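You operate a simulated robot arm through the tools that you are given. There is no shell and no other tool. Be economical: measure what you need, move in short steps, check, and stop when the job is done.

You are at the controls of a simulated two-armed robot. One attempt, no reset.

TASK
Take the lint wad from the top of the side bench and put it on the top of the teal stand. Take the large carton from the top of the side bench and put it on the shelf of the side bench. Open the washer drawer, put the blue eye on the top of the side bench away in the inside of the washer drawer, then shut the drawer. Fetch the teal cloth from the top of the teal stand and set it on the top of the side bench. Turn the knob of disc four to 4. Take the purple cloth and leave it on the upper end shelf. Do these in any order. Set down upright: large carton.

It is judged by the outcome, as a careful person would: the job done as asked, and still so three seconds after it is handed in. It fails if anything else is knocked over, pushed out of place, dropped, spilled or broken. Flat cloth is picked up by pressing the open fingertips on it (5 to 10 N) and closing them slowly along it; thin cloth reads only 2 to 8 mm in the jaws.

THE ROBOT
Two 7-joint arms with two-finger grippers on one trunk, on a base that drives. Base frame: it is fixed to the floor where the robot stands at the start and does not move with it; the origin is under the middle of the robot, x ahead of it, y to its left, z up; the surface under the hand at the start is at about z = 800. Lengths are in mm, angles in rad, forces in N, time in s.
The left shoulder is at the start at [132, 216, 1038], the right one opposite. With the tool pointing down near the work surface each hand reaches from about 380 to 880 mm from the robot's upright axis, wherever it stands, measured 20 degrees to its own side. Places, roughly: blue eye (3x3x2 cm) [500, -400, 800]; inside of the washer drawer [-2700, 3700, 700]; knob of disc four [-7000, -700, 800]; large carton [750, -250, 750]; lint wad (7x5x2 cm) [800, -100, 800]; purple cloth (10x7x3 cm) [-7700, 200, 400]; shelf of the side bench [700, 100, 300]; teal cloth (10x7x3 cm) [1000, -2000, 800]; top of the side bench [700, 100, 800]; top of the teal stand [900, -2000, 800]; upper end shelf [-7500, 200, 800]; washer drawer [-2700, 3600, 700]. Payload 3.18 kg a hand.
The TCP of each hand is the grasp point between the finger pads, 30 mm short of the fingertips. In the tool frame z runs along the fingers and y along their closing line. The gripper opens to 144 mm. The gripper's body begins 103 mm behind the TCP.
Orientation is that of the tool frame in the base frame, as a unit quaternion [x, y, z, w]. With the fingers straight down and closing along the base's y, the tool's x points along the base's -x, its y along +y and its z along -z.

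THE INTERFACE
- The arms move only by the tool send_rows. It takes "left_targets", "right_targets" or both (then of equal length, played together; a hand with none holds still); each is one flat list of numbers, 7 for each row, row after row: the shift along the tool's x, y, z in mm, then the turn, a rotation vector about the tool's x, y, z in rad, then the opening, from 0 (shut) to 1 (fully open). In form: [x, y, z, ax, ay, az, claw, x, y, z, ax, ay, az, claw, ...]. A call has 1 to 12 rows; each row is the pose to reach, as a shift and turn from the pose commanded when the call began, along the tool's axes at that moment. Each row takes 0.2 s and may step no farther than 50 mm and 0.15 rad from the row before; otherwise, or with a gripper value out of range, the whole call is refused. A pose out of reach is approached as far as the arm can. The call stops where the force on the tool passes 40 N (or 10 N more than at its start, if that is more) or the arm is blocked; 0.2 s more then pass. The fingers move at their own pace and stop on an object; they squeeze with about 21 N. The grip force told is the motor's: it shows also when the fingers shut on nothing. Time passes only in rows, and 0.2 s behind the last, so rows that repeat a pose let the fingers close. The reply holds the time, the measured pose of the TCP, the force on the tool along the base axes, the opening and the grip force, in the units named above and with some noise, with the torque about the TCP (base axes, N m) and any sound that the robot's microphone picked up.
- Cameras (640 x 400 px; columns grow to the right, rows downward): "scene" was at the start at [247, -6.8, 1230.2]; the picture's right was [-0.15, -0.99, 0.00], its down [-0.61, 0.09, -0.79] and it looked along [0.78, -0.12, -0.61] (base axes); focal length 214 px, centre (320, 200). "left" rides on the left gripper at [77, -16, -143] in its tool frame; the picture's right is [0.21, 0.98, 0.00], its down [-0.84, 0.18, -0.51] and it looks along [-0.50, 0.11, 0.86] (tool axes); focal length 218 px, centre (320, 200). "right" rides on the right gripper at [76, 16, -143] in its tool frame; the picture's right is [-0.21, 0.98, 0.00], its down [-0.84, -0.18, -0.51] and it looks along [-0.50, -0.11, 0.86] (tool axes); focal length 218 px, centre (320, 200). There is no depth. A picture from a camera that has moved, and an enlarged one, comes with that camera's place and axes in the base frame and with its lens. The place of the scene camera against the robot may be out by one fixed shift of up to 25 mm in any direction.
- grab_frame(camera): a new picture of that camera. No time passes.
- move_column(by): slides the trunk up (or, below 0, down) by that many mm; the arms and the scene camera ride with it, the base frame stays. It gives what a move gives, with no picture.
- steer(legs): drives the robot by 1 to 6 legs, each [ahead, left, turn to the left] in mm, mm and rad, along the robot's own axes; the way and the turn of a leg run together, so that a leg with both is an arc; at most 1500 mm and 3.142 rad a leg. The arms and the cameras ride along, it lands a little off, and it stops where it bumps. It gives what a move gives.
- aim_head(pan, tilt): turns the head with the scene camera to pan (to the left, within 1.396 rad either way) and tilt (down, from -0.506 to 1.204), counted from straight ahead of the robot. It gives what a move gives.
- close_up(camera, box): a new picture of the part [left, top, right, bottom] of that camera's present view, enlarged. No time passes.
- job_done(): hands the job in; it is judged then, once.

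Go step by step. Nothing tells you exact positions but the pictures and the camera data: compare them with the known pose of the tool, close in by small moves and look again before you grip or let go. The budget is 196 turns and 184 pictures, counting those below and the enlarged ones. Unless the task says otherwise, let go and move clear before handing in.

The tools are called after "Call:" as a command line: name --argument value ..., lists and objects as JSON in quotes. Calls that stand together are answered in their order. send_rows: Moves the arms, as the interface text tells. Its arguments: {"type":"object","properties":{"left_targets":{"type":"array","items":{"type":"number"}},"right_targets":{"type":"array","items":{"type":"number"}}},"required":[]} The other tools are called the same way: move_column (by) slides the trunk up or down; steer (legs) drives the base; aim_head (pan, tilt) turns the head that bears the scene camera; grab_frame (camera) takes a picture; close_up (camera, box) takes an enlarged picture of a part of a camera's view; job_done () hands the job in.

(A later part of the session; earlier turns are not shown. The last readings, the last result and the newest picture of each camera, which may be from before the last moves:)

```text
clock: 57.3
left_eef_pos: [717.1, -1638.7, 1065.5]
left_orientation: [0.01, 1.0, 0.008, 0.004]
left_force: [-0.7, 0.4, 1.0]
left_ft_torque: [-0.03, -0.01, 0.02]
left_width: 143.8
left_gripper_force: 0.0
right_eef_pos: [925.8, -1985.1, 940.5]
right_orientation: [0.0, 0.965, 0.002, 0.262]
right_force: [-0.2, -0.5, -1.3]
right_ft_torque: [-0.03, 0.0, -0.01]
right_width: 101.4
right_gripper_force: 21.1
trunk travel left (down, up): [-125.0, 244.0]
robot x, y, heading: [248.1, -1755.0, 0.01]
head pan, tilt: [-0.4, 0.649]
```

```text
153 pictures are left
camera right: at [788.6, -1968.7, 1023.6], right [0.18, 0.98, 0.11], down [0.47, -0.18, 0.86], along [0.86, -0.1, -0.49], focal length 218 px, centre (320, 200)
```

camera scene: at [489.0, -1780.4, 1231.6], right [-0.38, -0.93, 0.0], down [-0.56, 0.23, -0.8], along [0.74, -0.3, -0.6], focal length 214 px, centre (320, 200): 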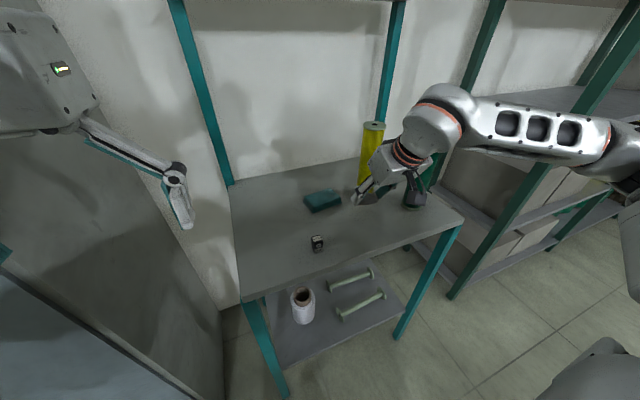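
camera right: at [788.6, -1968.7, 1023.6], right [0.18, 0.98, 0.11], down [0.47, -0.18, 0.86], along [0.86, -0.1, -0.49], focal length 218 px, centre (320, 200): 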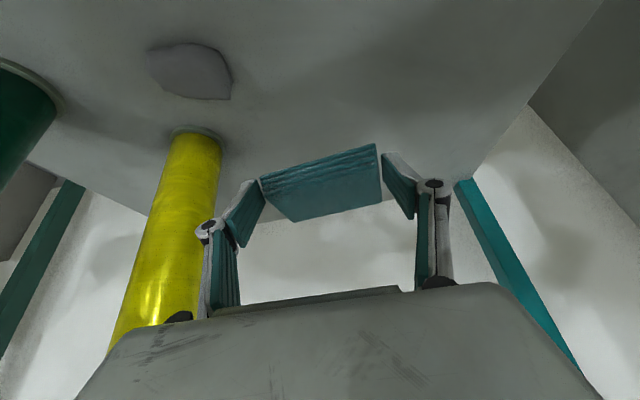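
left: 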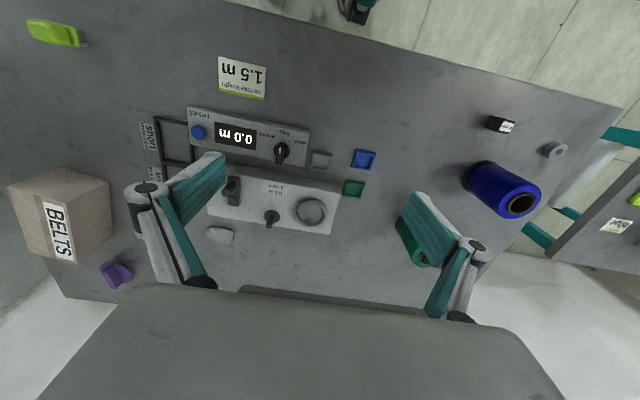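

The cloth is held at 101 mm. I'll retract upright, then drive back to the bench.

Call:
send_rows --right_targets '[22, 0, -31, 0, 0.06, 0, 0, 44, 0, -62, 0, 0.12, 0, 0, 66, -2, -93, 0, 0.18, 0, 0, 88, -4, -124, 0, 0.25, 0, 0, 110, -5, -155, 0, 0.32, 0, 0, 132, -6, -186, 0, 0.39, 0, 0, 154, -6, -218, 0, 0.46, 0, 0, 174, -6, -249, 0, 0.53, 0, 0, 174, -6, -249, 0, 0.53, 0, 0]'

Call:
steer --legs '[[-610, 0, -0.01], [0, 1000, 0], [0, 550, 0]]'

Call:
grab_frame --camera "scene"

```text
clock: 59.3
left_eef_pos: [719.4, -1639.9, 1062.7]
left_orientation: [0.01, 1.0, 0.008, 0.003]
left_force: [-0.2, -0.3, -0.1]
left_ft_torque: [0.0, 0.0, 0.02]
left_width: 144.2
left_gripper_force: 0.1
right_eef_pos: [650.9, -1991.0, 1066.6]
right_orientation: [-0.001, 1.0, 0.002, -0.001]
right_force: [0.3, -0.2, 0.0]
right_ft_torque: [0.0, 0.04, -0.02]
right_width: 101.3
right_gripper_force: 21.1
trunk travel left (down, up): [-125.0, 244.0]
robot x, y, heading: [244.9, -1753.8, 0.014]
head pan, tilt: [-0.4, 0.649]
```

```text
clock: 76.2
left_eef_pos: [115.8, -104.5, 1062.5]
left_orientation: [0.013, 1.0, 0.008, 0.003]
left_force: [0.1, -0.6, 0.3]
left_ft_torque: [-0.01, 0.0, 0.03]
left_width: 143.8
left_gripper_force: 0.0
right_eef_pos: [45.4, -456.1, 1067.2]
right_orientation: [0.003, 1.0, 0.003, 0.0]
right_force: [-0.5, -0.8, -0.6]
right_ft_torque: [-0.01, 0.02, 0.02]
right_width: 100.8
right_gripper_force: 20.7
trunk travel left (down, up): [-125.0, 244.0]
robot x, y, heading: [-355.0, -216.1, 0.002]
head pan, tilt: [-0.4, 0.649]
```

```text
152 pictures are left
camera scene: at [-114.7, -244.1, 1231.3], right [-0.39, -0.92, 0.0], down [-0.56, 0.23, -0.8], along [0.73, -0.31, -0.6], focal length 214 px, centre (320, 200)
```

scene: 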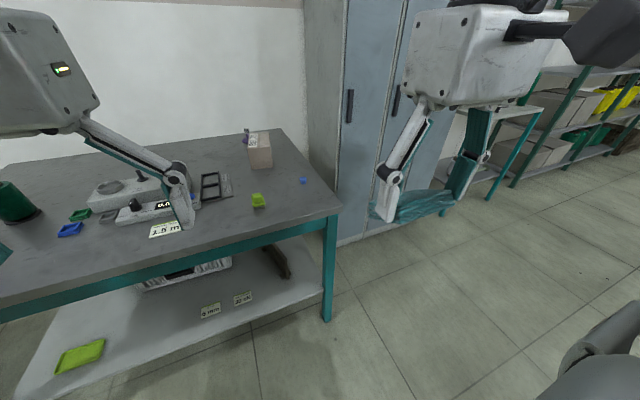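

The bench shelf is visible, with a basket and tray on it and free space at its front right. Next I'll drive back to the earlier stance and put the cloth where the lint was.

Call:
steer --legs '[[0, 416, 0], [352, 0, 0]]'

Call:
send_rows --right_targets '[-38, 0, 15, 0, -0.06, 0, 0, -76, -2, 30, 0, -0.12, 0, 0, -114, -4, 45, 0, -0.18, 0, 0, -152, -6, 60, 0, -0.24, 0, 0, -190, -10, 75, 0, -0.31, 0, 0, -228, -14, 90, 0, -0.38, 0, 0, -266, -18, 105, 0, -0.46, 0, 0, -304, -20, 120, 0, -0.53, 0, 0, -340, -20, 140, 0, -0.53, 0, 0, -340, -20, 140, 0, -0.53, 0, 0]'

Call:
grab_frame --camera "right"

```text
clock: 82.3
left_eef_pos: [465.4, 313.1, 1063.7]
left_orientation: [0.011, 1.0, 0.009, 0.004]
left_force: [0.7, 0.1, -0.9]
left_ft_torque: [-0.04, 0.03, -0.01]
left_width: 144.2
left_gripper_force: 0.0
right_eef_pos: [397.5, -37.2, 1066.9]
right_orientation: [0.002, 1.0, 0.003, 0.0]
right_force: [-0.2, 0.0, -0.2]
right_ft_torque: [-0.04, 0.03, 0.01]
right_width: 100.2
right_gripper_force: 21.2
trunk travel left (down, up): [-125.0, 244.0]
robot x, y, heading: [-7.8, 197.9, 0.004]
head pan, tilt: [-0.4, 0.649]
```

```text
clock: 84.5
left_eef_pos: [465.5, 313.4, 1063.7]
left_orientation: [0.013, 1.0, 0.008, 0.005]
left_force: [-1.0, 0.2, 0.1]
left_ft_torque: [-0.04, -0.02, -0.02]
left_width: 143.9
left_gripper_force: 0.0
right_eef_pos: [738.0, -57.4, 926.9]
right_orientation: [0.003, 0.965, 0.002, 0.263]
right_force: [0.0, 0.2, -0.4]
right_ft_torque: [0.0, 0.05, 0.02]
right_width: 100.0
right_gripper_force: 20.8
trunk travel left (down, up): [-125.0, 244.0]
robot x, y, heading: [-9.4, 199.2, 0.009]
head pan, tilt: [-0.4, 0.649]
```

```text
151 pictures are left
camera right: at [598.6, -40.8, 1010.7], right [0.18, 0.98, 0.11], down [0.47, -0.19, 0.86], along [0.86, -0.11, -0.49], focal length 218 px, centre (320, 200)
```

right: 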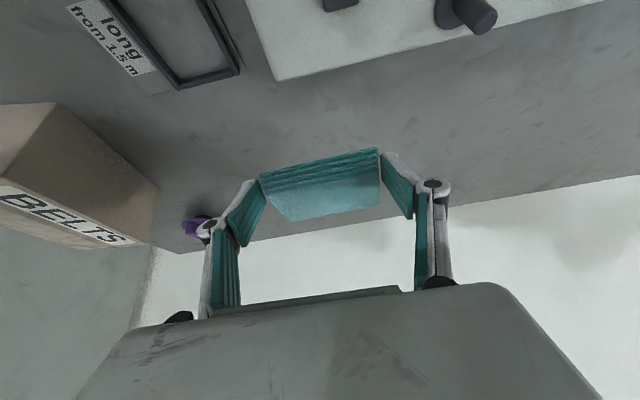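

There's free space below. I'll lower the cloth to just above the bench.

Call:
send_rows --right_targets '[7, 0, 30, 0, 0, 0, 0, 14, 0, 60, 0, 0, 0, 0, 18, 0, 75, 0, 0, 0, 0, 20, 0, 86, 0, 0, 0, 0, 20, 0, 86, 0, 0, 0, 0]'

Call:
grab_frame --camera "right"

```text
clock: 85.7
left_eef_pos: [465.6, 313.6, 1064.1]
left_orientation: [0.011, 1.0, 0.008, 0.003]
left_force: [-0.3, 1.1, -0.4]
left_ft_torque: [0.02, 0.01, 0.02]
left_width: 143.8
left_gripper_force: 0.0
right_eef_pos: [763.5, -57.9, 841.2]
right_orientation: [0.001, 0.965, 0.002, 0.262]
right_force: [0.4, 0.4, 0.5]
right_ft_torque: [-0.01, 0.0, 0.01]
right_width: 100.2
right_gripper_force: 20.4
trunk travel left (down, up): [-125.0, 244.0]
robot x, y, heading: [-5.2, 197.3, 0.008]
head pan, tilt: [-0.4, 0.649]
```

```text
150 pictures are left
camera right: at [625.6, -41.2, 925.0], right [0.18, 0.98, 0.11], down [0.47, -0.19, 0.86], along [0.86, -0.11, -0.49], focal length 218 px, centre (320, 200)
```

right: 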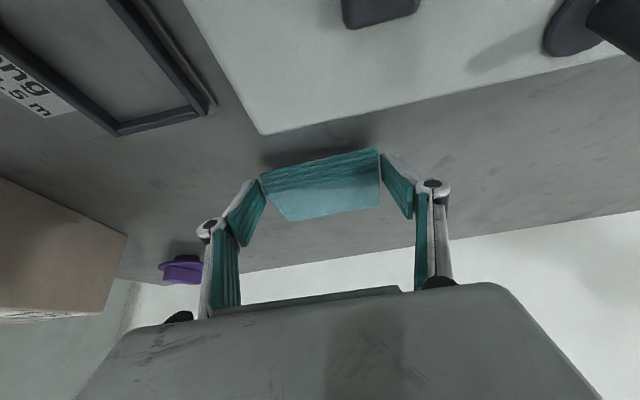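

It's not quite down yet. I'll lower in small steps until contact.

Call:
send_rows --right_targets '[1, 0, 2, 0, 0, 0, 0, 2, 0, 4, 0, 0, 0, 0, 3, 0, 6, 0, 0, 0, 0, 4, 0, 7, 0, 0, 0, 0]'

```text
clock: 86.7
left_eef_pos: [465.4, 314.5, 1062.9]
left_orientation: [0.012, 1.0, 0.007, 0.004]
left_force: [-0.5, 0.0, 0.6]
left_ft_torque: [0.02, -0.01, 0.04]
left_width: 144.0
left_gripper_force: 0.1
right_eef_pos: [763.7, -57.7, 833.2]
right_orientation: [0.001, 0.965, 0.002, 0.262]
right_force: [-0.7, -0.3, -0.2]
right_ft_torque: [-0.05, 0.01, -0.01]
right_width: 100.1
right_gripper_force: 21.0
trunk travel left (down, up): [-125.0, 244.0]
robot x, y, heading: [-9.2, 199.2, 0.006]
head pan, tilt: [-0.4, 0.649]
```

Call:
send_rows --right_targets '[1, 0, 2, 0, 0, 0, 0, 2, 0, 4, 0, 0, 0, 0, 3, 0, 6, 0, 0, 0, 0, 4, 0, 8, 0, 0, 0, 0, 5, 0, 10, 0, 0, 0, 0]'

Call:
grab_frame --camera "right"

```text
clock: 87.9
left_eef_pos: [463.8, 314.0, 1066.1]
left_orientation: [0.011, 1.0, 0.008, 0.005]
left_force: [-0.3, -1.0, 0.3]
left_ft_torque: [-0.04, -0.03, -0.03]
left_width: 144.1
left_gripper_force: 0.2
right_eef_pos: [764.1, -56.6, 826.6]
right_orientation: [0.002, 0.964, 0.002, 0.265]
right_force: [2.2, -3.0, 22.9]
right_ft_torque: [-0.71, -0.14, 0.15]
right_width: 100.4
right_gripper_force: 20.9
trunk travel left (down, up): [-125.0, 244.0]
robot x, y, heading: [-5.5, 197.4, 0.01]
head pan, tilt: [-0.4, 0.649]
```

```text
149 pictures are left
camera right: at [626.0, -40.5, 909.7], right [0.18, 0.98, 0.11], down [0.46, -0.18, 0.87], along [0.87, -0.1, -0.49], focal length 218 px, centre (320, 200)
```

right: 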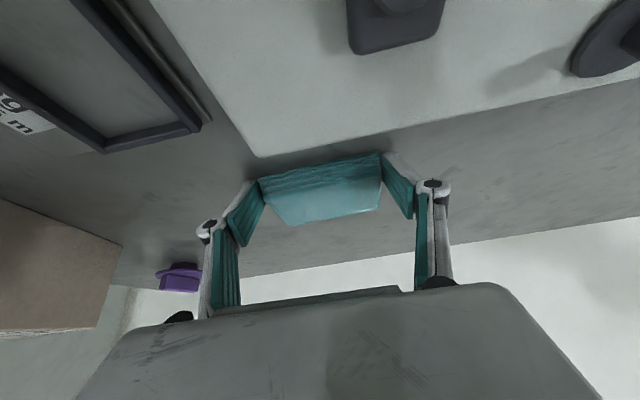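

It's on the bench, so I'll ease, open and lift.

Call:
send_rows --right_targets '[-1, 0, -2, 0, 0, 0, 0, -1, 0, -2, 0, 0, 0, 0.8, -1, 0, -2, 0, 0, 0, 1, -1, 0, -2, 0, 0, 0, 1, -10, 0, -30, 0, 0, 0, 1, -20, 0, -70, 0, 0, 0, 1, -30, 0, -110, 0, 0, 0, 1, -30, 0, -110, 0, 0, 0, 1]'

Call:
grab_frame --camera "right"

```text
clock: 89.7
left_eef_pos: [465.0, 313.2, 1062.5]
left_orientation: [0.011, 1.0, 0.008, 0.002]
left_force: [-1.0, 0.4, -0.2]
left_ft_torque: [-0.02, 0.02, 0.03]
left_width: 143.9
left_gripper_force: 0.0
right_eef_pos: [733.6, -58.0, 931.2]
right_orientation: [0.002, 0.966, 0.002, 0.26]
right_force: [0.3, -0.3, 0.3]
right_ft_torque: [-0.03, -0.04, -0.05]
right_width: 144.1
right_gripper_force: 0.0
trunk travel left (down, up): [-125.0, 244.0]
robot x, y, heading: [-7.8, 193.7, 0.009]
head pan, tilt: [-0.4, 0.649]
```

```text
148 pictures are left
camera right: at [597.5, -42.0, 1015.4], right [0.18, 0.98, 0.11], down [0.47, -0.19, 0.86], along [0.86, -0.11, -0.5], focal length 218 px, centre (320, 200)
```

right: 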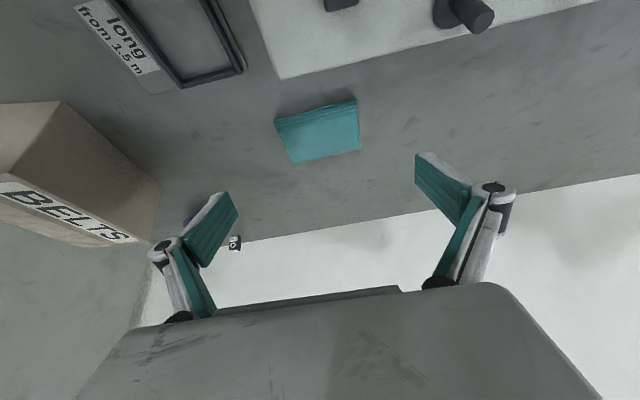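

The cloth lies on the bench. I'll retract the hand and sidestep right toward the carton.

Call:
send_rows --right_targets '[15, 0, -45, 0, 0, 0, 1, 40, 0, -85, 0, 0, 0, 1, 65, 0, -122, 0, 0, 0, 1, 90, 0, -160, 0, 0, 0, 1, 115, 0, -197, 0, 0, 0, 1, 137, 0, -230, 0, 0, 0, 1]'

Call:
steer --legs '[[0, -250, 0]]'

Call:
aim_head --pan -0.4 --tilt 0.65

Call:
grab_frame --camera "right"

Call:
grab_frame --camera "scene"

```text
clock: 91.1
left_eef_pos: [464.5, 313.3, 1064.0]
left_orientation: [0.012, 1.0, 0.007, 0.003]
left_force: [-0.9, 0.4, 0.8]
left_ft_torque: [0.02, -0.01, 0.01]
left_width: 144.2
left_gripper_force: 0.0
right_eef_pos: [499.9, -58.4, 1062.7]
right_orientation: [0.001, 0.965, 0.002, 0.263]
right_force: [-0.6, 0.1, -0.1]
right_ft_torque: [0.01, 0.0, 0.01]
right_width: 144.0
right_gripper_force: 0.1
trunk travel left (down, up): [-125.0, 244.0]
robot x, y, heading: [-7.4, 198.0, 0.005]
head pan, tilt: [-0.4, 0.649]
```

```text
clock: 93.9
left_eef_pos: [468.5, 61.1, 1064.2]
left_orientation: [0.01, 1.0, 0.008, 0.003]
left_force: [0.2, -0.4, 0.2]
left_ft_torque: [0.02, -0.03, -0.01]
left_width: 143.8
left_gripper_force: 0.1
right_eef_pos: [503.6, -308.2, 1063.0]
right_orientation: [0.001, 0.965, 0.002, 0.261]
right_force: [-0.7, 0.5, 0.4]
right_ft_torque: [-0.01, -0.01, -0.02]
right_width: 144.1
right_gripper_force: 0.0
trunk travel left (down, up): [-125.0, 244.0]
robot x, y, heading: [-4.4, -53.4, 0.009]
head pan, tilt: [-0.4, 0.649]
```

```text
clock: 94.5
left_eef_pos: [468.1, 63.1, 1063.7]
left_orientation: [0.011, 1.0, 0.008, 0.003]
left_force: [0.3, -0.6, -0.5]
left_ft_torque: [0.01, 0.0, -0.01]
left_width: 144.0
left_gripper_force: 0.1
right_eef_pos: [503.6, -308.6, 1061.3]
right_orientation: [0.001, 0.965, 0.002, 0.262]
right_force: [-1.2, 0.2, 0.4]
right_ft_torque: [0.0, 0.01, -0.02]
right_width: 143.9
right_gripper_force: 0.0
trunk travel left (down, up): [-125.0, 244.0]
robot x, y, heading: [-2.9, -50.2, 0.01]
head pan, tilt: [-0.4, 0.649]
```

```text
147 pictures are left
camera right: at [366.1, -292.9, 1145.7], right [0.18, 0.98, 0.11], down [0.47, -0.18, 0.86], along [0.86, -0.1, -0.49], focal length 218 px, centre (320, 200)
```

right: 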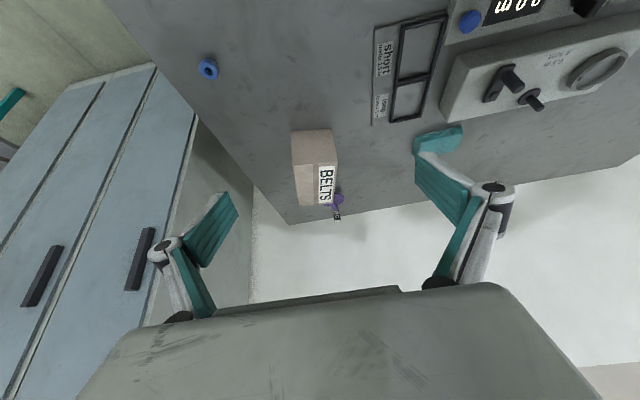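

```text
146 pictures are left
camera scene: at [237.6, -78.5, 1231.3], right [-0.38, -0.92, 0.0], down [-0.56, 0.23, -0.8], along [0.74, -0.3, -0.6], focal length 214 px, centre (320, 200)
```

scene: 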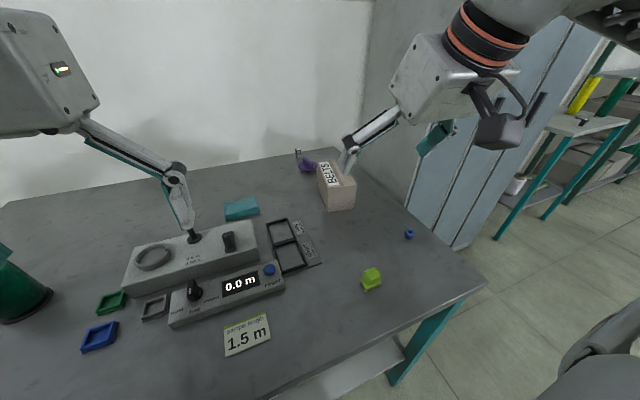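

Call:
close_up --camera "right" --box '[250, 100, 370, 240]'

```text
2.86 times, centred on (310, 170) of right
camera zoom: at [366.1, -292.9, 1145.7], right [0.18, 0.98, 0.11], down [0.47, -0.18, 0.86], along [0.86, -0.1, -0.49], focal length 624 px, centre (349, 286)
```

zoom: 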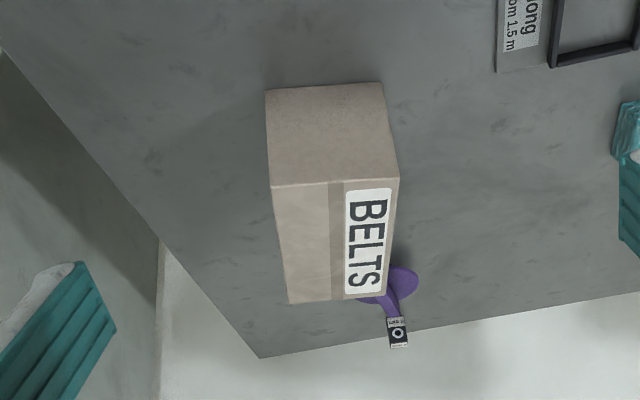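

The carton's footprint is about 85 x 160 mm, 90 mm high, centred near [764, -345] and yawed about -11°. I'll pitch the tool forward to about 0.9 rad so it can also reach under the bench, then yaw it to match.

Call:
send_rows --right_targets '[0, 0, 0, 0, -0.13, 0, 1, 0, 0, 0, 0, -0.26, 0, 1, 0, 0, 0, 0, -0.37, 0, 1, 0, 0, 0, 0, -0.37, 0, 1]'

Call:
send_rows --right_targets '[0, 0, 0, 0.077, 0, 0.061, 1, 0, 0, 0, 0.153, 0, 0.121, 1, 0, 0, 0, 0.153, 0, 0.121, 1]'

```text
clock: 95.5
left_eef_pos: [467.7, 61.6, 1063.6]
left_orientation: [0.011, 1.0, 0.008, 0.004]
left_force: [-0.2, 0.2, 0.3]
left_ft_torque: [0.02, 0.0, -0.02]
left_width: 143.6
left_gripper_force: 0.1
right_eef_pos: [519.3, -306.8, 1080.3]
right_orientation: [0.002, 0.901, 0.002, 0.434]
right_force: [0.2, -0.3, -0.2]
right_ft_torque: [-0.01, 0.06, -0.01]
right_width: 144.0
right_gripper_force: 0.1
right hand out of reach, approached as far as the arm can: row 3, 4
trunk travel left (down, up): [-125.0, 244.0]
robot x, y, heading: [-3.7, -54.9, 0.007]
head pan, tilt: [-0.4, 0.649]
```

```text
clock: 96.3
left_eef_pos: [469.0, 61.9, 1063.6]
left_orientation: [0.011, 1.0, 0.008, 0.002]
left_force: [0.6, -0.4, -0.2]
left_ft_torque: [0.01, 0.0, 0.04]
left_width: 144.0
left_gripper_force: 0.0
right_eef_pos: [521.0, -307.9, 1077.8]
right_orientation: [0.09, 0.896, -0.041, 0.433]
right_force: [0.1, 0.3, 0.0]
right_ft_torque: [0.0, 0.0, -0.02]
right_width: 144.0
right_gripper_force: 0.1
trunk travel left (down, up): [-125.0, 244.0]
robot x, y, heading: [-2.2, -51.9, 0.008]
head pan, tilt: [-0.4, 0.649]
```

The orientation is right. Next is the pre-grasp point in front of the carton.

Call:
send_rows --right_targets '[7, 2, 38, 0, 0, 0, 1, 13, 4, 76, 0, 0, 0, 1, 19, 7, 114, 0, 0, 0, 1, 26, 9, 152, 0, 0, 0, 1, 32, 11, 189, 0, 0, 0, 1, 32, 11, 189, 0, 0, 0, 1]'

Call:
grab_frame --camera "right"

```text
clock: 97.7
left_eef_pos: [468.3, 61.4, 1063.3]
left_orientation: [0.011, 1.0, 0.008, 0.004]
left_force: [0.0, 0.5, 0.3]
left_ft_torque: [0.0, -0.02, 0.01]
left_width: 143.7
left_gripper_force: 0.0
right_eef_pos: [648.2, -320.8, 937.0]
right_orientation: [0.091, 0.896, -0.042, 0.432]
right_force: [0.0, -0.1, 1.1]
right_ft_torque: [0.0, -0.02, -0.01]
right_width: 143.8
right_gripper_force: 0.1
trunk travel left (down, up): [-125.0, 244.0]
robot x, y, heading: [-4.3, -49.3, 0.008]
head pan, tilt: [-0.4, 0.649]
```

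```text
144 pictures are left
camera right: at [495.3, -273.2, 965.0], right [0.32, 0.93, 0.17], down [0.09, -0.21, 0.97], along [0.94, -0.29, -0.15], focal length 218 px, centre (320, 200)
```

right: 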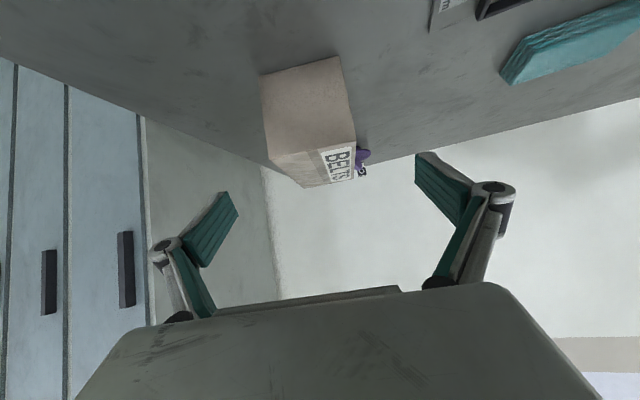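

The carton is on the tool axis. Advancing so the fingers straddle it.

Call:
send_rows --right_targets '[0, 0, 35, 0, 0, 0, 1, 0, 0, 70, 0, 0, 0, 1, 0, 0, 100, 0, 0, 0, 1, 0, 0, 125, 0, 0, 0, 1, 0, 0, 145, 0, 0, 0, 1, 0, 0, 145, 0, 0, 0, 1]'

Call:
grab_frame --camera "right"

Call:
grab_frame --camera "scene"

```text
clock: 99.1
left_eef_pos: [467.2, 62.0, 1062.7]
left_orientation: [0.011, 1.0, 0.008, 0.003]
left_force: [0.7, 0.2, -0.4]
left_ft_torque: [0.0, -0.04, -0.02]
left_width: 143.9
left_gripper_force: 0.1
right_eef_pos: [759.7, -343.2, 846.8]
right_orientation: [0.089, 0.897, -0.04, 0.432]
right_force: [-1.5, -0.5, 2.0]
right_ft_torque: [-0.01, 0.11, 0.08]
right_width: 144.0
right_gripper_force: 0.1
trunk travel left (down, up): [-125.0, 244.0]
robot x, y, heading: [-3.7, -54.3, 0.009]
head pan, tilt: [-0.4, 0.649]
```

```text
143 pictures are left
camera right: at [607.4, -294.8, 874.5], right [0.32, 0.93, 0.17], down [0.09, -0.21, 0.97], along [0.94, -0.3, -0.15], focal length 218 px, centre (320, 200)
```

right: 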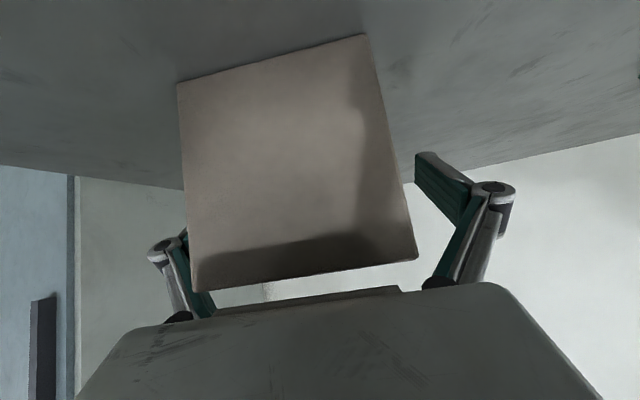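

```text
142 pictures are left
camera scene: at [237.3, -78.6, 1231.5], right [-0.38, -0.92, 0.0], down [-0.56, 0.23, -0.8], along [0.74, -0.3, -0.6], focal length 214 px, centre (320, 200)
```

scene: 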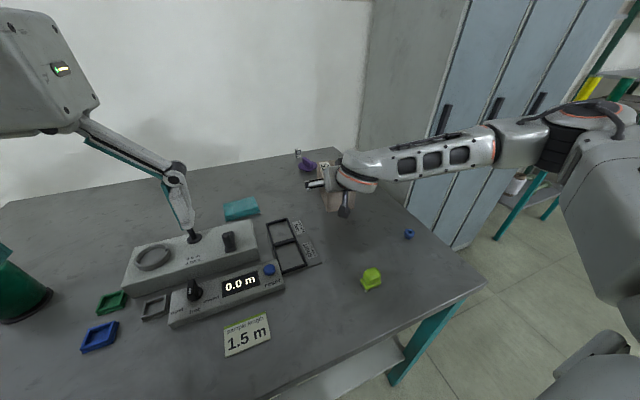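

The fingers straddle the carton. I'll close and lift slightly to test the grip.

Call:
send_rows --right_targets '[0, 0, 0, 0, 0, 0, 0.8, 0, 0, 0, 0, 0, 0, 0.6, 0, 0, 0, 0, 0, 0, 0.4, 0, 0, 0, 0, 0, 0, 0, 0, 0, 0, 0, 0, 0, 0, -8, 0, -6, 0, 0, 0, 0, -24, 0, -19, 0, 0, 0, 0, -47, 0, -37, 0, 0, 0, 0, -47, 0, -37, 0, 0, 0, 0]'

Call:
grab_frame --camera "right"

Call:
close_up --camera "scene" --box '[260, 110, 440, 260]'

```text
clock: 101.1
left_eef_pos: [468.8, 61.9, 1062.8]
left_orientation: [0.011, 1.0, 0.008, 0.002]
left_force: [0.2, -0.3, 0.4]
left_ft_torque: [0.0, 0.04, 0.0]
left_width: 144.1
left_gripper_force: 0.1
right_eef_pos: [760.2, -343.2, 902.4]
right_orientation: [0.089, 0.897, -0.041, 0.431]
right_force: [0.5, 0.0, -3.7]
right_ft_torque: [0.01, -0.03, 0.03]
right_width: 84.7
right_gripper_force: 20.9
trunk travel left (down, up): [-125.0, 244.0]
robot x, y, heading: [-5.6, -53.0, 0.008]
head pan, tilt: [-0.4, 0.649]
```

```text
141 pictures are left
camera right: at [608.0, -295.9, 931.7], right [0.32, 0.93, 0.17], down [0.09, -0.21, 0.97], along [0.94, -0.3, -0.15], focal length 218 px, centre (320, 200)
```

right: 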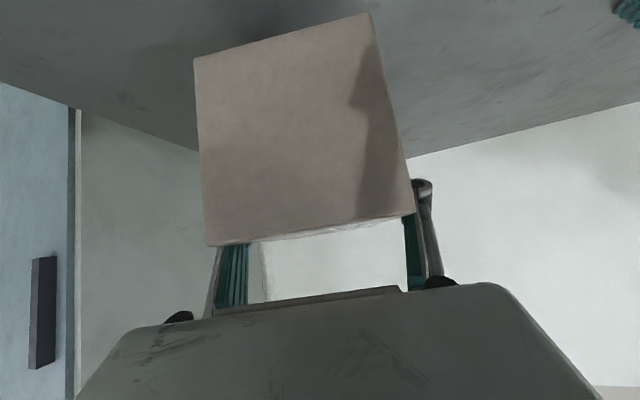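

```text
2.67 times, centred on (350, 185) of scene
camera zoom: at [238.8, -78.8, 1230.7], right [-0.38, -0.92, 0.0], down [-0.56, 0.23, -0.8], along [0.74, -0.3, -0.61], focal length 572 px, centre (240, 240)
```

zoom: 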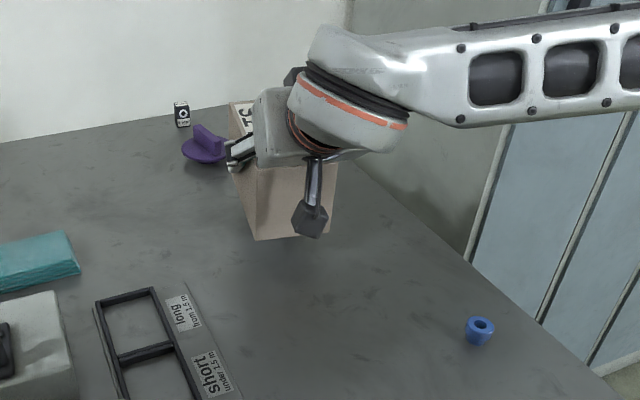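

The carton is held (about 0.4 kg), though it may have settled slightly in the jaws. I'll lift further and check again.

Call:
send_rows --right_targets '[-20, 0, -15, 0, 0, 0, 0, -45, 0, -35, 0, 0, 0, 0, -55, 0, -43, 0, 0, 0, 0, -55, 0, -43, 0, 0, 0, 0]'

Call:
grab_frame --camera "right"

Call:
close_up --camera "scene" --box '[260, 110, 440, 260]'

```text
clock: 102.1
left_eef_pos: [467.4, 62.9, 1063.4]
left_orientation: [0.011, 1.0, 0.008, 0.002]
left_force: [0.6, -0.3, -0.2]
left_ft_torque: [0.02, -0.01, -0.01]
left_width: 144.0
left_gripper_force: 0.1
right_eef_pos: [760.7, -342.2, 976.4]
right_orientation: [0.089, 0.897, -0.04, 0.431]
right_force: [0.2, 0.3, -5.6]
right_ft_torque: [0.01, 0.02, 0.01]
right_width: 84.9
right_gripper_force: 20.5
trunk travel left (down, up): [-125.0, 244.0]
robot x, y, heading: [-0.4, -52.4, 0.007]
head pan, tilt: [-0.4, 0.649]
```

```text
139 pictures are left
camera right: at [608.2, -295.4, 1003.8], right [0.32, 0.93, 0.17], down [0.09, -0.21, 0.97], along [0.94, -0.29, -0.15], focal length 218 px, centre (320, 200)
```

right: 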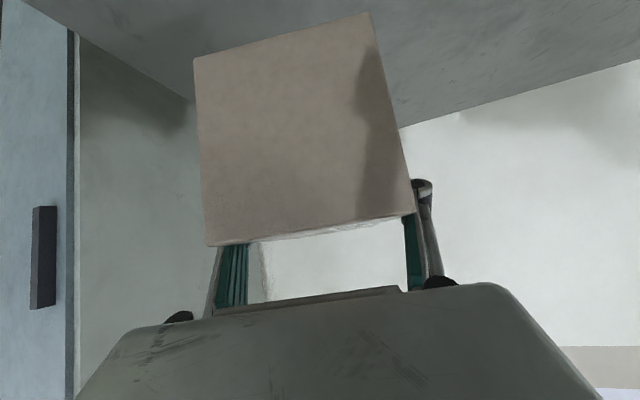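

```text
2.67 times, centred on (350, 185) of scene
camera zoom: at [238.1, -78.7, 1231.1], right [-0.38, -0.92, 0.0], down [-0.56, 0.23, -0.8], along [0.74, -0.3, -0.6], focal length 572 px, centre (240, 240)
```

zoom: 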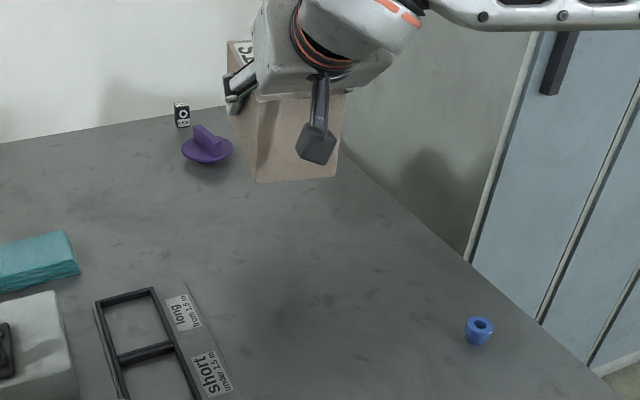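

The carton is stable and still level in the hand. I'll back away from the bench and look at the shelf.

Call:
steer --legs '[[-700, 0, -0.008]]'

Call:
aim_head --pan 0 --tilt 0.6

Call:
grab_frame --camera "scene"

Call:
grab_frame --camera "right"

```text
clock: 105.9
left_eef_pos: [-230.8, 55.9, 1062.7]
left_orientation: [0.012, 1.0, 0.008, 0.003]
left_force: [0.0, 0.6, 0.0]
left_ft_torque: [0.02, 0.03, 0.0]
left_width: 144.1
left_gripper_force: 0.0
right_eef_pos: [60.4, -349.9, 975.5]
right_orientation: [0.091, 0.896, -0.041, 0.432]
right_force: [0.3, -0.3, -3.9]
right_ft_torque: [0.02, 0.02, 0.04]
right_width: 84.7
right_gripper_force: 20.7
trunk travel left (down, up): [-125.0, 244.0]
robot x, y, heading: [-703.7, -55.6, 0.007]
head pan, tilt: [-0.4, 0.649]
```

```text
clock: 106.8
left_eef_pos: [-230.8, 56.5, 1064.0]
left_orientation: [0.012, 1.0, 0.009, 0.002]
left_force: [-1.0, -0.1, -0.8]
left_ft_torque: [0.01, 0.0, -0.03]
left_width: 144.2
left_gripper_force: 0.0
right_eef_pos: [59.1, -350.2, 974.5]
right_orientation: [0.091, 0.897, -0.042, 0.431]
right_force: [1.3, -0.5, -3.4]
right_ft_torque: [0.0, 0.05, -0.01]
right_width: 84.7
right_gripper_force: 20.8
trunk travel left (down, up): [-125.0, 244.0]
robot x, y, heading: [-703.1, -53.7, 0.007]
head pan, tilt: [0.0, 0.6]
```

```text
137 pictures are left
camera scene: at [-453.7, -50.5, 1235.5], right [0.0, -1.0, 0.0], down [-0.57, 0.0, -0.82], along [0.82, 0.0, -0.57], focal length 214 px, centre (320, 200)
```

scene: 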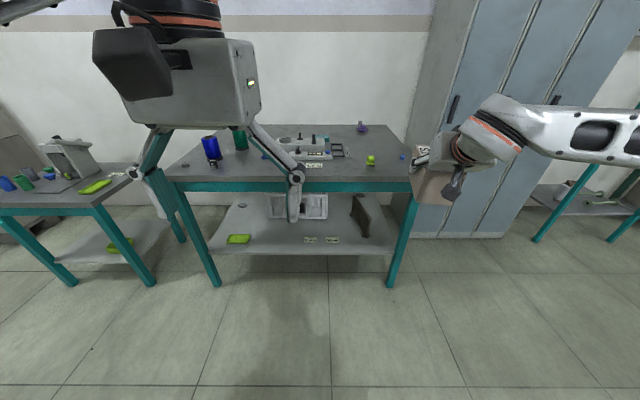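

```text
136 pictures are left
camera right: at [-92.6, -302.1, 1003.6], right [0.32, 0.93, 0.17], down [0.09, -0.21, 0.97], along [0.94, -0.3, -0.15], focal length 218 px, centre (320, 200)
```

right: 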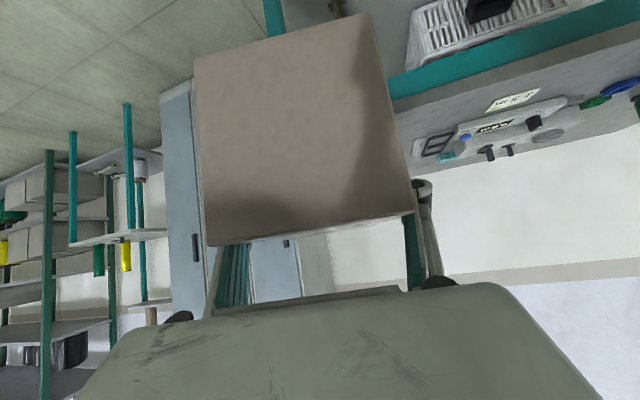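

Call:
close_up --camera "scene" --box '[190, 160, 430, 300]'

```text
2.67 times, centred on (310, 230) of scene
camera zoom: at [-453.7, -50.5, 1235.5], right [0.0, -1.0, 0.0], down [-0.57, 0.0, -0.82], along [0.82, 0.0, -0.57], focal length 572 px, centre (347, 120)
```

zoom: 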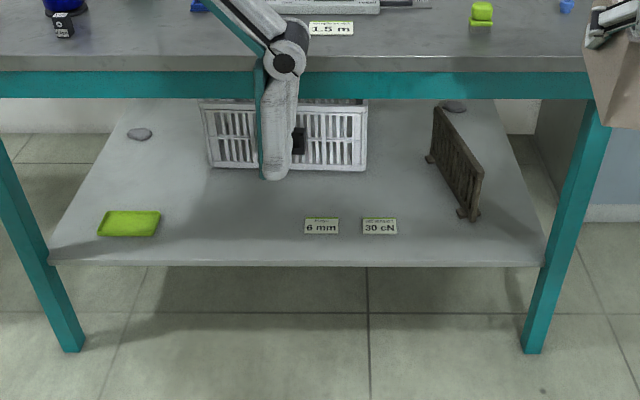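

The shelf is at about z 290 with its front edge near x 377. There is free space in front of the basket at y 60 to 340 (between the green tray and the labels), so I'll place the carton near [500, 195]. I'll sidestep, lower the trunk, and look again.

Call:
steer --legs '[[0, 500, -0.007]]'

Call:
move_column --by -120

Call:
send_rows --right_targets '[30, 0, 25, 0, 0, 0, 0, 60, 0, 50, 0, 0, 0, 0, 90, 0, 75, 0, 0, 0, 0, 120, 0, 100, 0, 0, 0, 0, 150, 0, 125, 0, 0, 0, 0, 180, 0, 150, 0, 0, 0, 0, 210, 0, 175, 0, 0, 0, 0, 240, 0, 200, 0, 0, 0, 0]'

```text
clock: 111.7
left_eef_pos: [-232.6, 546.5, 1062.2]
left_orientation: [0.016, 1.0, 0.009, 0.003]
left_force: [0.5, -1.2, -0.1]
left_ft_torque: [-0.01, 0.03, -0.03]
left_width: 143.9
left_gripper_force: 0.0
right_eef_pos: [56.9, 140.4, 975.7]
right_orientation: [0.093, 0.896, -0.042, 0.432]
right_force: [-0.3, -0.5, -4.4]
right_ft_torque: [-0.01, 0.01, -0.03]
right_width: 84.6
right_gripper_force: 21.2
trunk travel left (down, up): [-125.0, 244.0]
robot x, y, heading: [-704.3, 441.1, 0.002]
head pan, tilt: [0.0, 0.6]
```

```text
clock: 112.9
left_eef_pos: [-222.3, 547.3, 941.0]
left_orientation: [0.014, 1.0, 0.006, -0.006]
left_force: [6.9, 0.5, -4.3]
left_ft_torque: [-0.14, 0.56, -0.03]
left_width: 143.7
left_gripper_force: 0.1
right_eef_pos: [58.5, 139.5, 848.8]
right_orientation: [0.094, 0.901, -0.045, 0.42]
right_force: [0.2, -0.9, -3.4]
right_ft_torque: [0.02, 0.05, 0.03]
right_width: 84.6
right_gripper_force: 21.0
trunk travel left (down, up): [-12.0, 357.0]
robot x, y, heading: [-704.4, 436.8, -0.006]
head pan, tilt: [0.0, 0.6]
stopped: the force on the tool passed its limit at 60 N (the readings are from after the stop); the commanded pose is now the measured one
```

```text
clock: 114.7
left_eef_pos: [-220.9, 548.6, 941.4]
left_orientation: [0.014, 1.0, 0.005, -0.008]
left_force: [10.9, 3.8, -8.6]
left_ft_torque: [-0.53, 1.09, -0.27]
left_width: 144.1
left_gripper_force: 0.0
right_eef_pos: [104.7, 166.8, 572.7]
right_orientation: [0.099, 0.911, -0.053, 0.396]
right_force: [1.2, -0.3, -5.2]
right_ft_torque: [-0.04, -0.03, -0.05]
right_width: 85.0
right_gripper_force: 20.1
right hand out of reach, approached as far as the arm can: row 5, 6, 7, 8
trunk travel left (down, up): [-12.0, 357.0]
robot x, y, heading: [-706.5, 437.3, 0.001]
head pan, tilt: [0.0, 0.6]
```

The left arm pressed against something as the trunk came down, so I'll raise the trunk slightly and look.

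Call:
move_column --by 20

Call:
aim_head --pan 0.3 --tilt 1.0

Call:
grab_frame --camera "scene"

Call:
grab_frame --camera "right"

```text
clock: 115.4
left_eef_pos: [-222.6, 547.2, 962.6]
left_orientation: [0.015, 1.0, 0.006, -0.007]
left_force: [1.1, -0.6, 0.2]
left_ft_torque: [0.02, 0.04, -0.01]
left_width: 143.8
left_gripper_force: 0.2
right_eef_pos: [104.1, 165.7, 591.5]
right_orientation: [0.099, 0.911, -0.053, 0.397]
right_force: [0.9, 0.4, -4.1]
right_ft_torque: [-0.01, -0.02, -0.01]
right_width: 84.8
right_gripper_force: 20.7
trunk travel left (down, up): [-32.0, 337.0]
robot x, y, heading: [-704.8, 437.5, 0.002]
head pan, tilt: [0.0, 0.6]
```

```text
clock: 116.3
left_eef_pos: [-224.0, 548.0, 962.6]
left_orientation: [0.015, 1.0, 0.006, -0.006]
left_force: [2.2, 7.4, -11.9]
left_ft_torque: [-0.84, -0.71, -0.63]
left_width: 143.7
left_gripper_force: 0.1
right_eef_pos: [105.3, 164.6, 593.7]
right_orientation: [0.099, 0.91, -0.053, 0.399]
right_force: [0.4, 0.0, -3.7]
right_ft_torque: [0.0, 0.03, 0.02]
right_width: 84.8
right_gripper_force: 21.2
trunk travel left (down, up): [-32.0, 337.0]
robot x, y, heading: [-702.3, 437.6, -0.001]
head pan, tilt: [0.3, 1.0]
```

```text
134 pictures are left
camera scene: at [-378.4, 462.3, 1084.1], right [0.28, -0.96, 0.0], down [-0.79, -0.23, -0.56], along [0.54, 0.16, -0.83], focal length 214 px, centre (320, 200)
```

scene: 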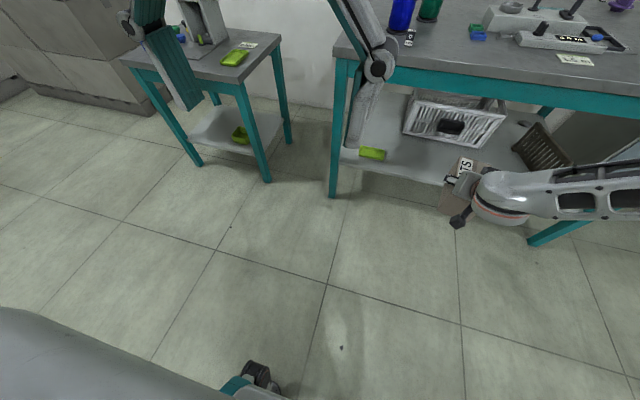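

```text
133 pictures are left
camera right: at [-43.2, 217.1, 633.2], right [0.36, 0.92, 0.14], down [0.16, -0.2, 0.97], along [0.92, -0.32, -0.22], focal length 218 px, centre (320, 200)
```

right: 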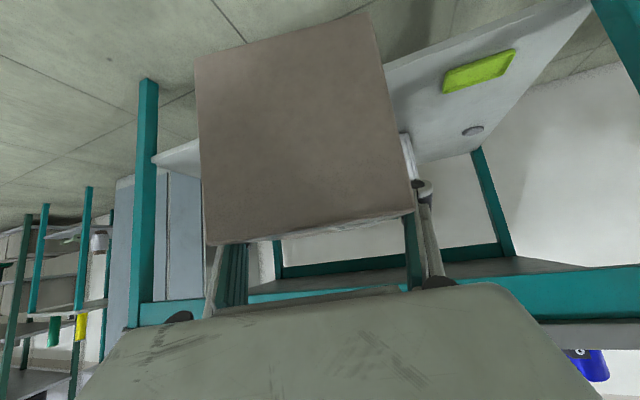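

Head and left wrist are nearly touching. I'll move the left hand up and forward, and bring the right hand lower and closer with its full tilt restored.

Call:
send_rows --left_targets '[-15, 0, -15, 0, 0, 0, 1, -30, 0, -30, 0, 0, 0, 1, -45, 0, -45, 0, 0, 0, 1, -60, 0, -60, 0, 0, 0, 1, -75, 0, -75, 0, 0, 0, 1, -90, 0, -90, 0, 0, 0, 1, -90, 0, -90, 0, 0, 0, 1]' --right_targets '[38, -2, 6, 0, -0.01, 0, 0, 76, -4, 12, 0, -0.02, 0, 0, 114, -6, 18, 0, -0.035, 0, 0, 152, -8, 24, 0, -0.05, 0, 0, 190, -10, 29, 0, -0.065, 0, 0, 228, -11, 34, 0, -0.075, 0, 0, 228, -11, 34, 0, -0.075, 0, 0]'

Call:
grab_frame --camera "right"

Call:
grab_frame --camera "scene"

```text
clock: 117.9
left_eef_pos: [-133.0, 544.3, 1052.9]
left_orientation: [0.014, 1.0, 0.005, -0.005]
left_force: [0.0, -1.1, -0.6]
left_ft_torque: [0.0, -0.01, -0.01]
left_width: 144.1
left_gripper_force: 0.0
right_eef_pos: [69.6, 263.2, 441.5]
right_orientation: [0.115, 0.91, -0.083, 0.389]
right_force: [-0.4, -0.7, -3.8]
right_ft_torque: [0.04, 0.01, 0.03]
right_width: 84.8
right_gripper_force: 21.5
right hand out of reach, approached as far as the arm can: row 1, 2, 3, 4, 5, 6, 7
trunk travel left (down, up): [-32.0, 337.0]
robot x, y, heading: [-703.7, 436.8, -0.004]
head pan, tilt: [0.3, 1.0]
```

```text
132 pictures are left
camera right: at [-75.5, 324.0, 481.7], right [0.41, 0.91, 0.09], down [0.16, -0.17, 0.97], along [0.9, -0.38, -0.22], focal length 218 px, centre (320, 200)
```

right: 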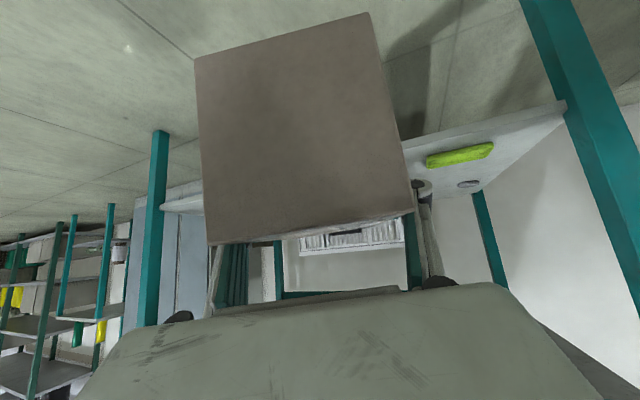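

```text
131 pictures are left
camera scene: at [-380.9, 462.7, 1082.7], right [0.29, -0.96, 0.0], down [-0.8, -0.25, -0.54], along [0.52, 0.16, -0.84], focal length 214 px, centre (320, 200)
```

scene: 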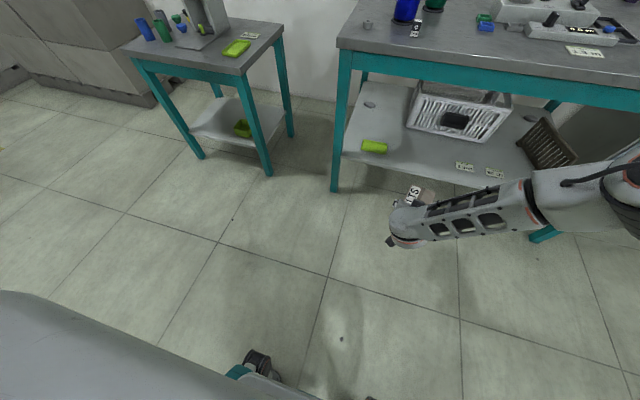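

The hand is low at z 441 with the carton nearly level. I'll lower the trunk the rest of the way.

Call:
move_column --by -30

```text
clock: 118.6
left_eef_pos: [-118.1, 544.0, 994.8]
left_orientation: [0.014, 0.999, 0.003, -0.042]
left_force: [-0.8, -0.1, 0.5]
left_ft_torque: [-0.02, -0.07, 0.02]
left_width: 144.1
left_gripper_force: 0.0
right_eef_pos: [67.3, 263.0, 408.4]
right_orientation: [0.116, 0.914, -0.085, 0.38]
right_force: [0.1, 0.6, -2.9]
right_ft_torque: [0.04, 0.04, -0.01]
right_width: 84.7
right_gripper_force: 21.1
trunk travel left (down, up): [-2.0, 367.0]
robot x, y, heading: [-703.4, 437.9, -0.005]
head pan, tilt: [0.3, 1.0]
```

Testing whether the tilt recovers with the hand further out to the right.

Call:
send_rows --right_targets '[-4, -26, 7, 0, -0.03, 0, 0, -8, -52, 14, 0, -0.06, 0, 0, -12, -78, 20, 0, -0.09, 0, 0, -16, -105, 27, 0, -0.12, 0, 0, -16, -105, 27, 0, -0.12, 0, 0]'

Call:
grab_frame --camera "right"

```text
clock: 119.8
left_eef_pos: [-114.6, 543.7, 991.7]
left_orientation: [0.013, 0.999, 0.004, -0.044]
left_force: [-0.7, -0.3, -0.2]
left_ft_torque: [0.0, -0.02, 0.01]
left_width: 144.0
left_gripper_force: 0.0
right_eef_pos: [130.4, 197.9, 423.8]
right_orientation: [0.122, 0.901, -0.107, 0.403]
right_force: [-0.4, -0.1, -2.9]
right_ft_torque: [0.03, 0.01, -0.03]
right_width: 85.1
right_gripper_force: 20.3
right hand out of reach, approached as far as the arm can: row 1, 2, 3, 4, 5
trunk travel left (down, up): [-2.0, 367.0]
robot x, y, heading: [-705.8, 435.6, -0.003]
head pan, tilt: [0.3, 1.0]
```

```text
130 pictures are left
camera right: at [-13.3, 264.9, 457.7], right [0.43, 0.9, 0.07], down [0.13, -0.14, 0.98], along [0.89, -0.42, -0.18], focal length 218 px, centre (320, 200)
```

right: 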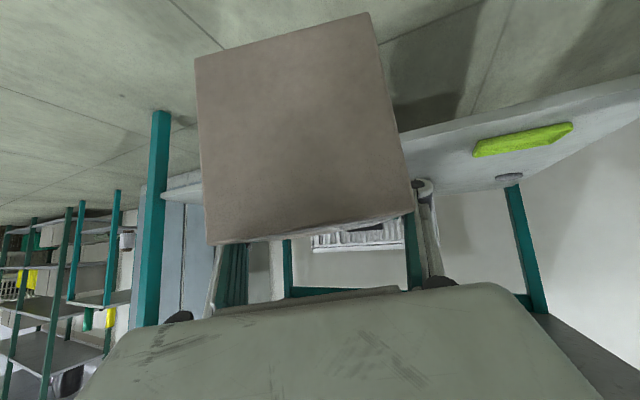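

Orientation is still close to level; I'll test in open space whether the hand can get down to about z 355.

Call:
send_rows --right_targets '[25, -5, -3, 0, 0, 0, 0, 50, -10, -6, 0, 0, 0, 0, 75, -14, -9, 0, 0, 0, 0, 103, -18, -12, 0, 0, 0, 0, 103, -18, -12, 0, 0, 0, 0]'

```text
clock: 121.0
left_eef_pos: [-115.3, 543.1, 992.4]
left_orientation: [0.014, 0.999, 0.004, -0.046]
left_force: [0.7, 0.4, -0.5]
left_ft_torque: [-0.03, 0.02, -0.02]
left_width: 144.0
left_gripper_force: 0.0
right_eef_pos: [89.7, 227.3, 364.7]
right_orientation: [0.128, 0.907, -0.116, 0.385]
right_force: [-0.4, -1.3, -3.8]
right_ft_torque: [0.02, 0.01, 0.02]
right_width: 84.9
right_gripper_force: 21.1
right hand out of reach, approached as far as the arm can: row 1, 2, 3, 4, 5
trunk travel left (down, up): [-2.0, 367.0]
robot x, y, heading: [-704.3, 435.9, 0.004]
head pan, tilt: [0.3, 1.0]
```

It can reach z 365 with the carton within about 6° of level. Before driving in, I'll check where the elbow and forearm are relative to the bench edge.

Call:
aim_head --pan -0.3 --tilt 0.8

Call:
grab_frame --camera "scene"

Call:
grab_frame --camera "left"

```text
clock: 122.0
left_eef_pos: [-113.4, 543.8, 990.6]
left_orientation: [0.012, 0.999, 0.004, -0.044]
left_force: [-1.2, 0.4, 0.3]
left_ft_torque: [0.02, 0.0, 0.0]
left_width: 144.0
left_gripper_force: 0.0
right_eef_pos: [89.9, 227.6, 365.3]
right_orientation: [0.129, 0.907, -0.115, 0.385]
right_force: [0.4, 0.4, -4.0]
right_ft_torque: [-0.01, 0.05, 0.0]
right_width: 84.7
right_gripper_force: 21.3
trunk travel left (down, up): [-2.0, 367.0]
robot x, y, heading: [-703.0, 439.1, -0.004]
head pan, tilt: [-0.3, 0.799]
```

```text
129 pictures are left
camera scene: at [-348.0, 418.3, 1060.0], right [-0.3, -0.95, 0.0], down [-0.69, 0.21, -0.7], along [0.67, -0.21, -0.72], focal length 214 px, centre (320, 200)
```

scene: 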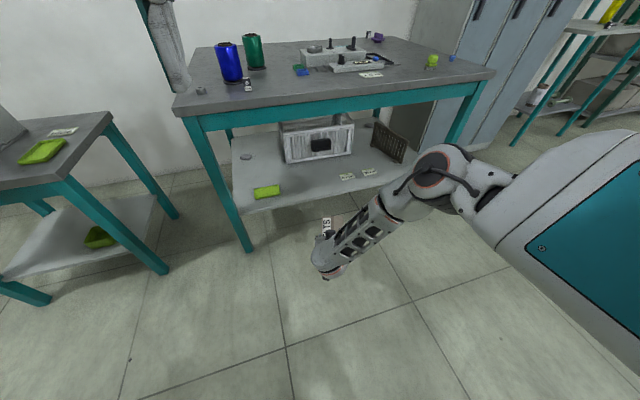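

```text
128 pictures are left
camera left: at [-178.7, 528.7, 1139.9], right [-0.18, 0.98, 0.02], down [0.89, 0.15, 0.43], along [0.42, 0.1, -0.9], focal length 218 px, centre (320, 200)
```

left: 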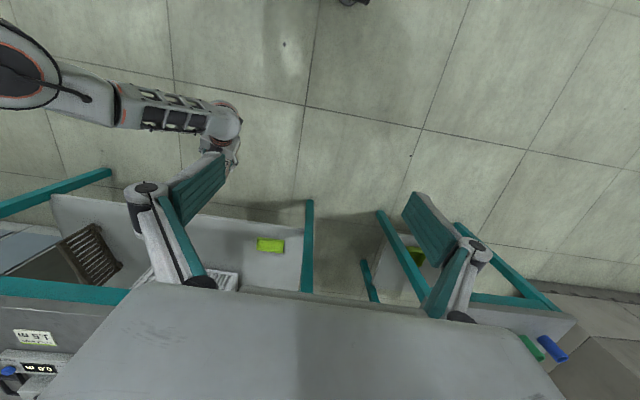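

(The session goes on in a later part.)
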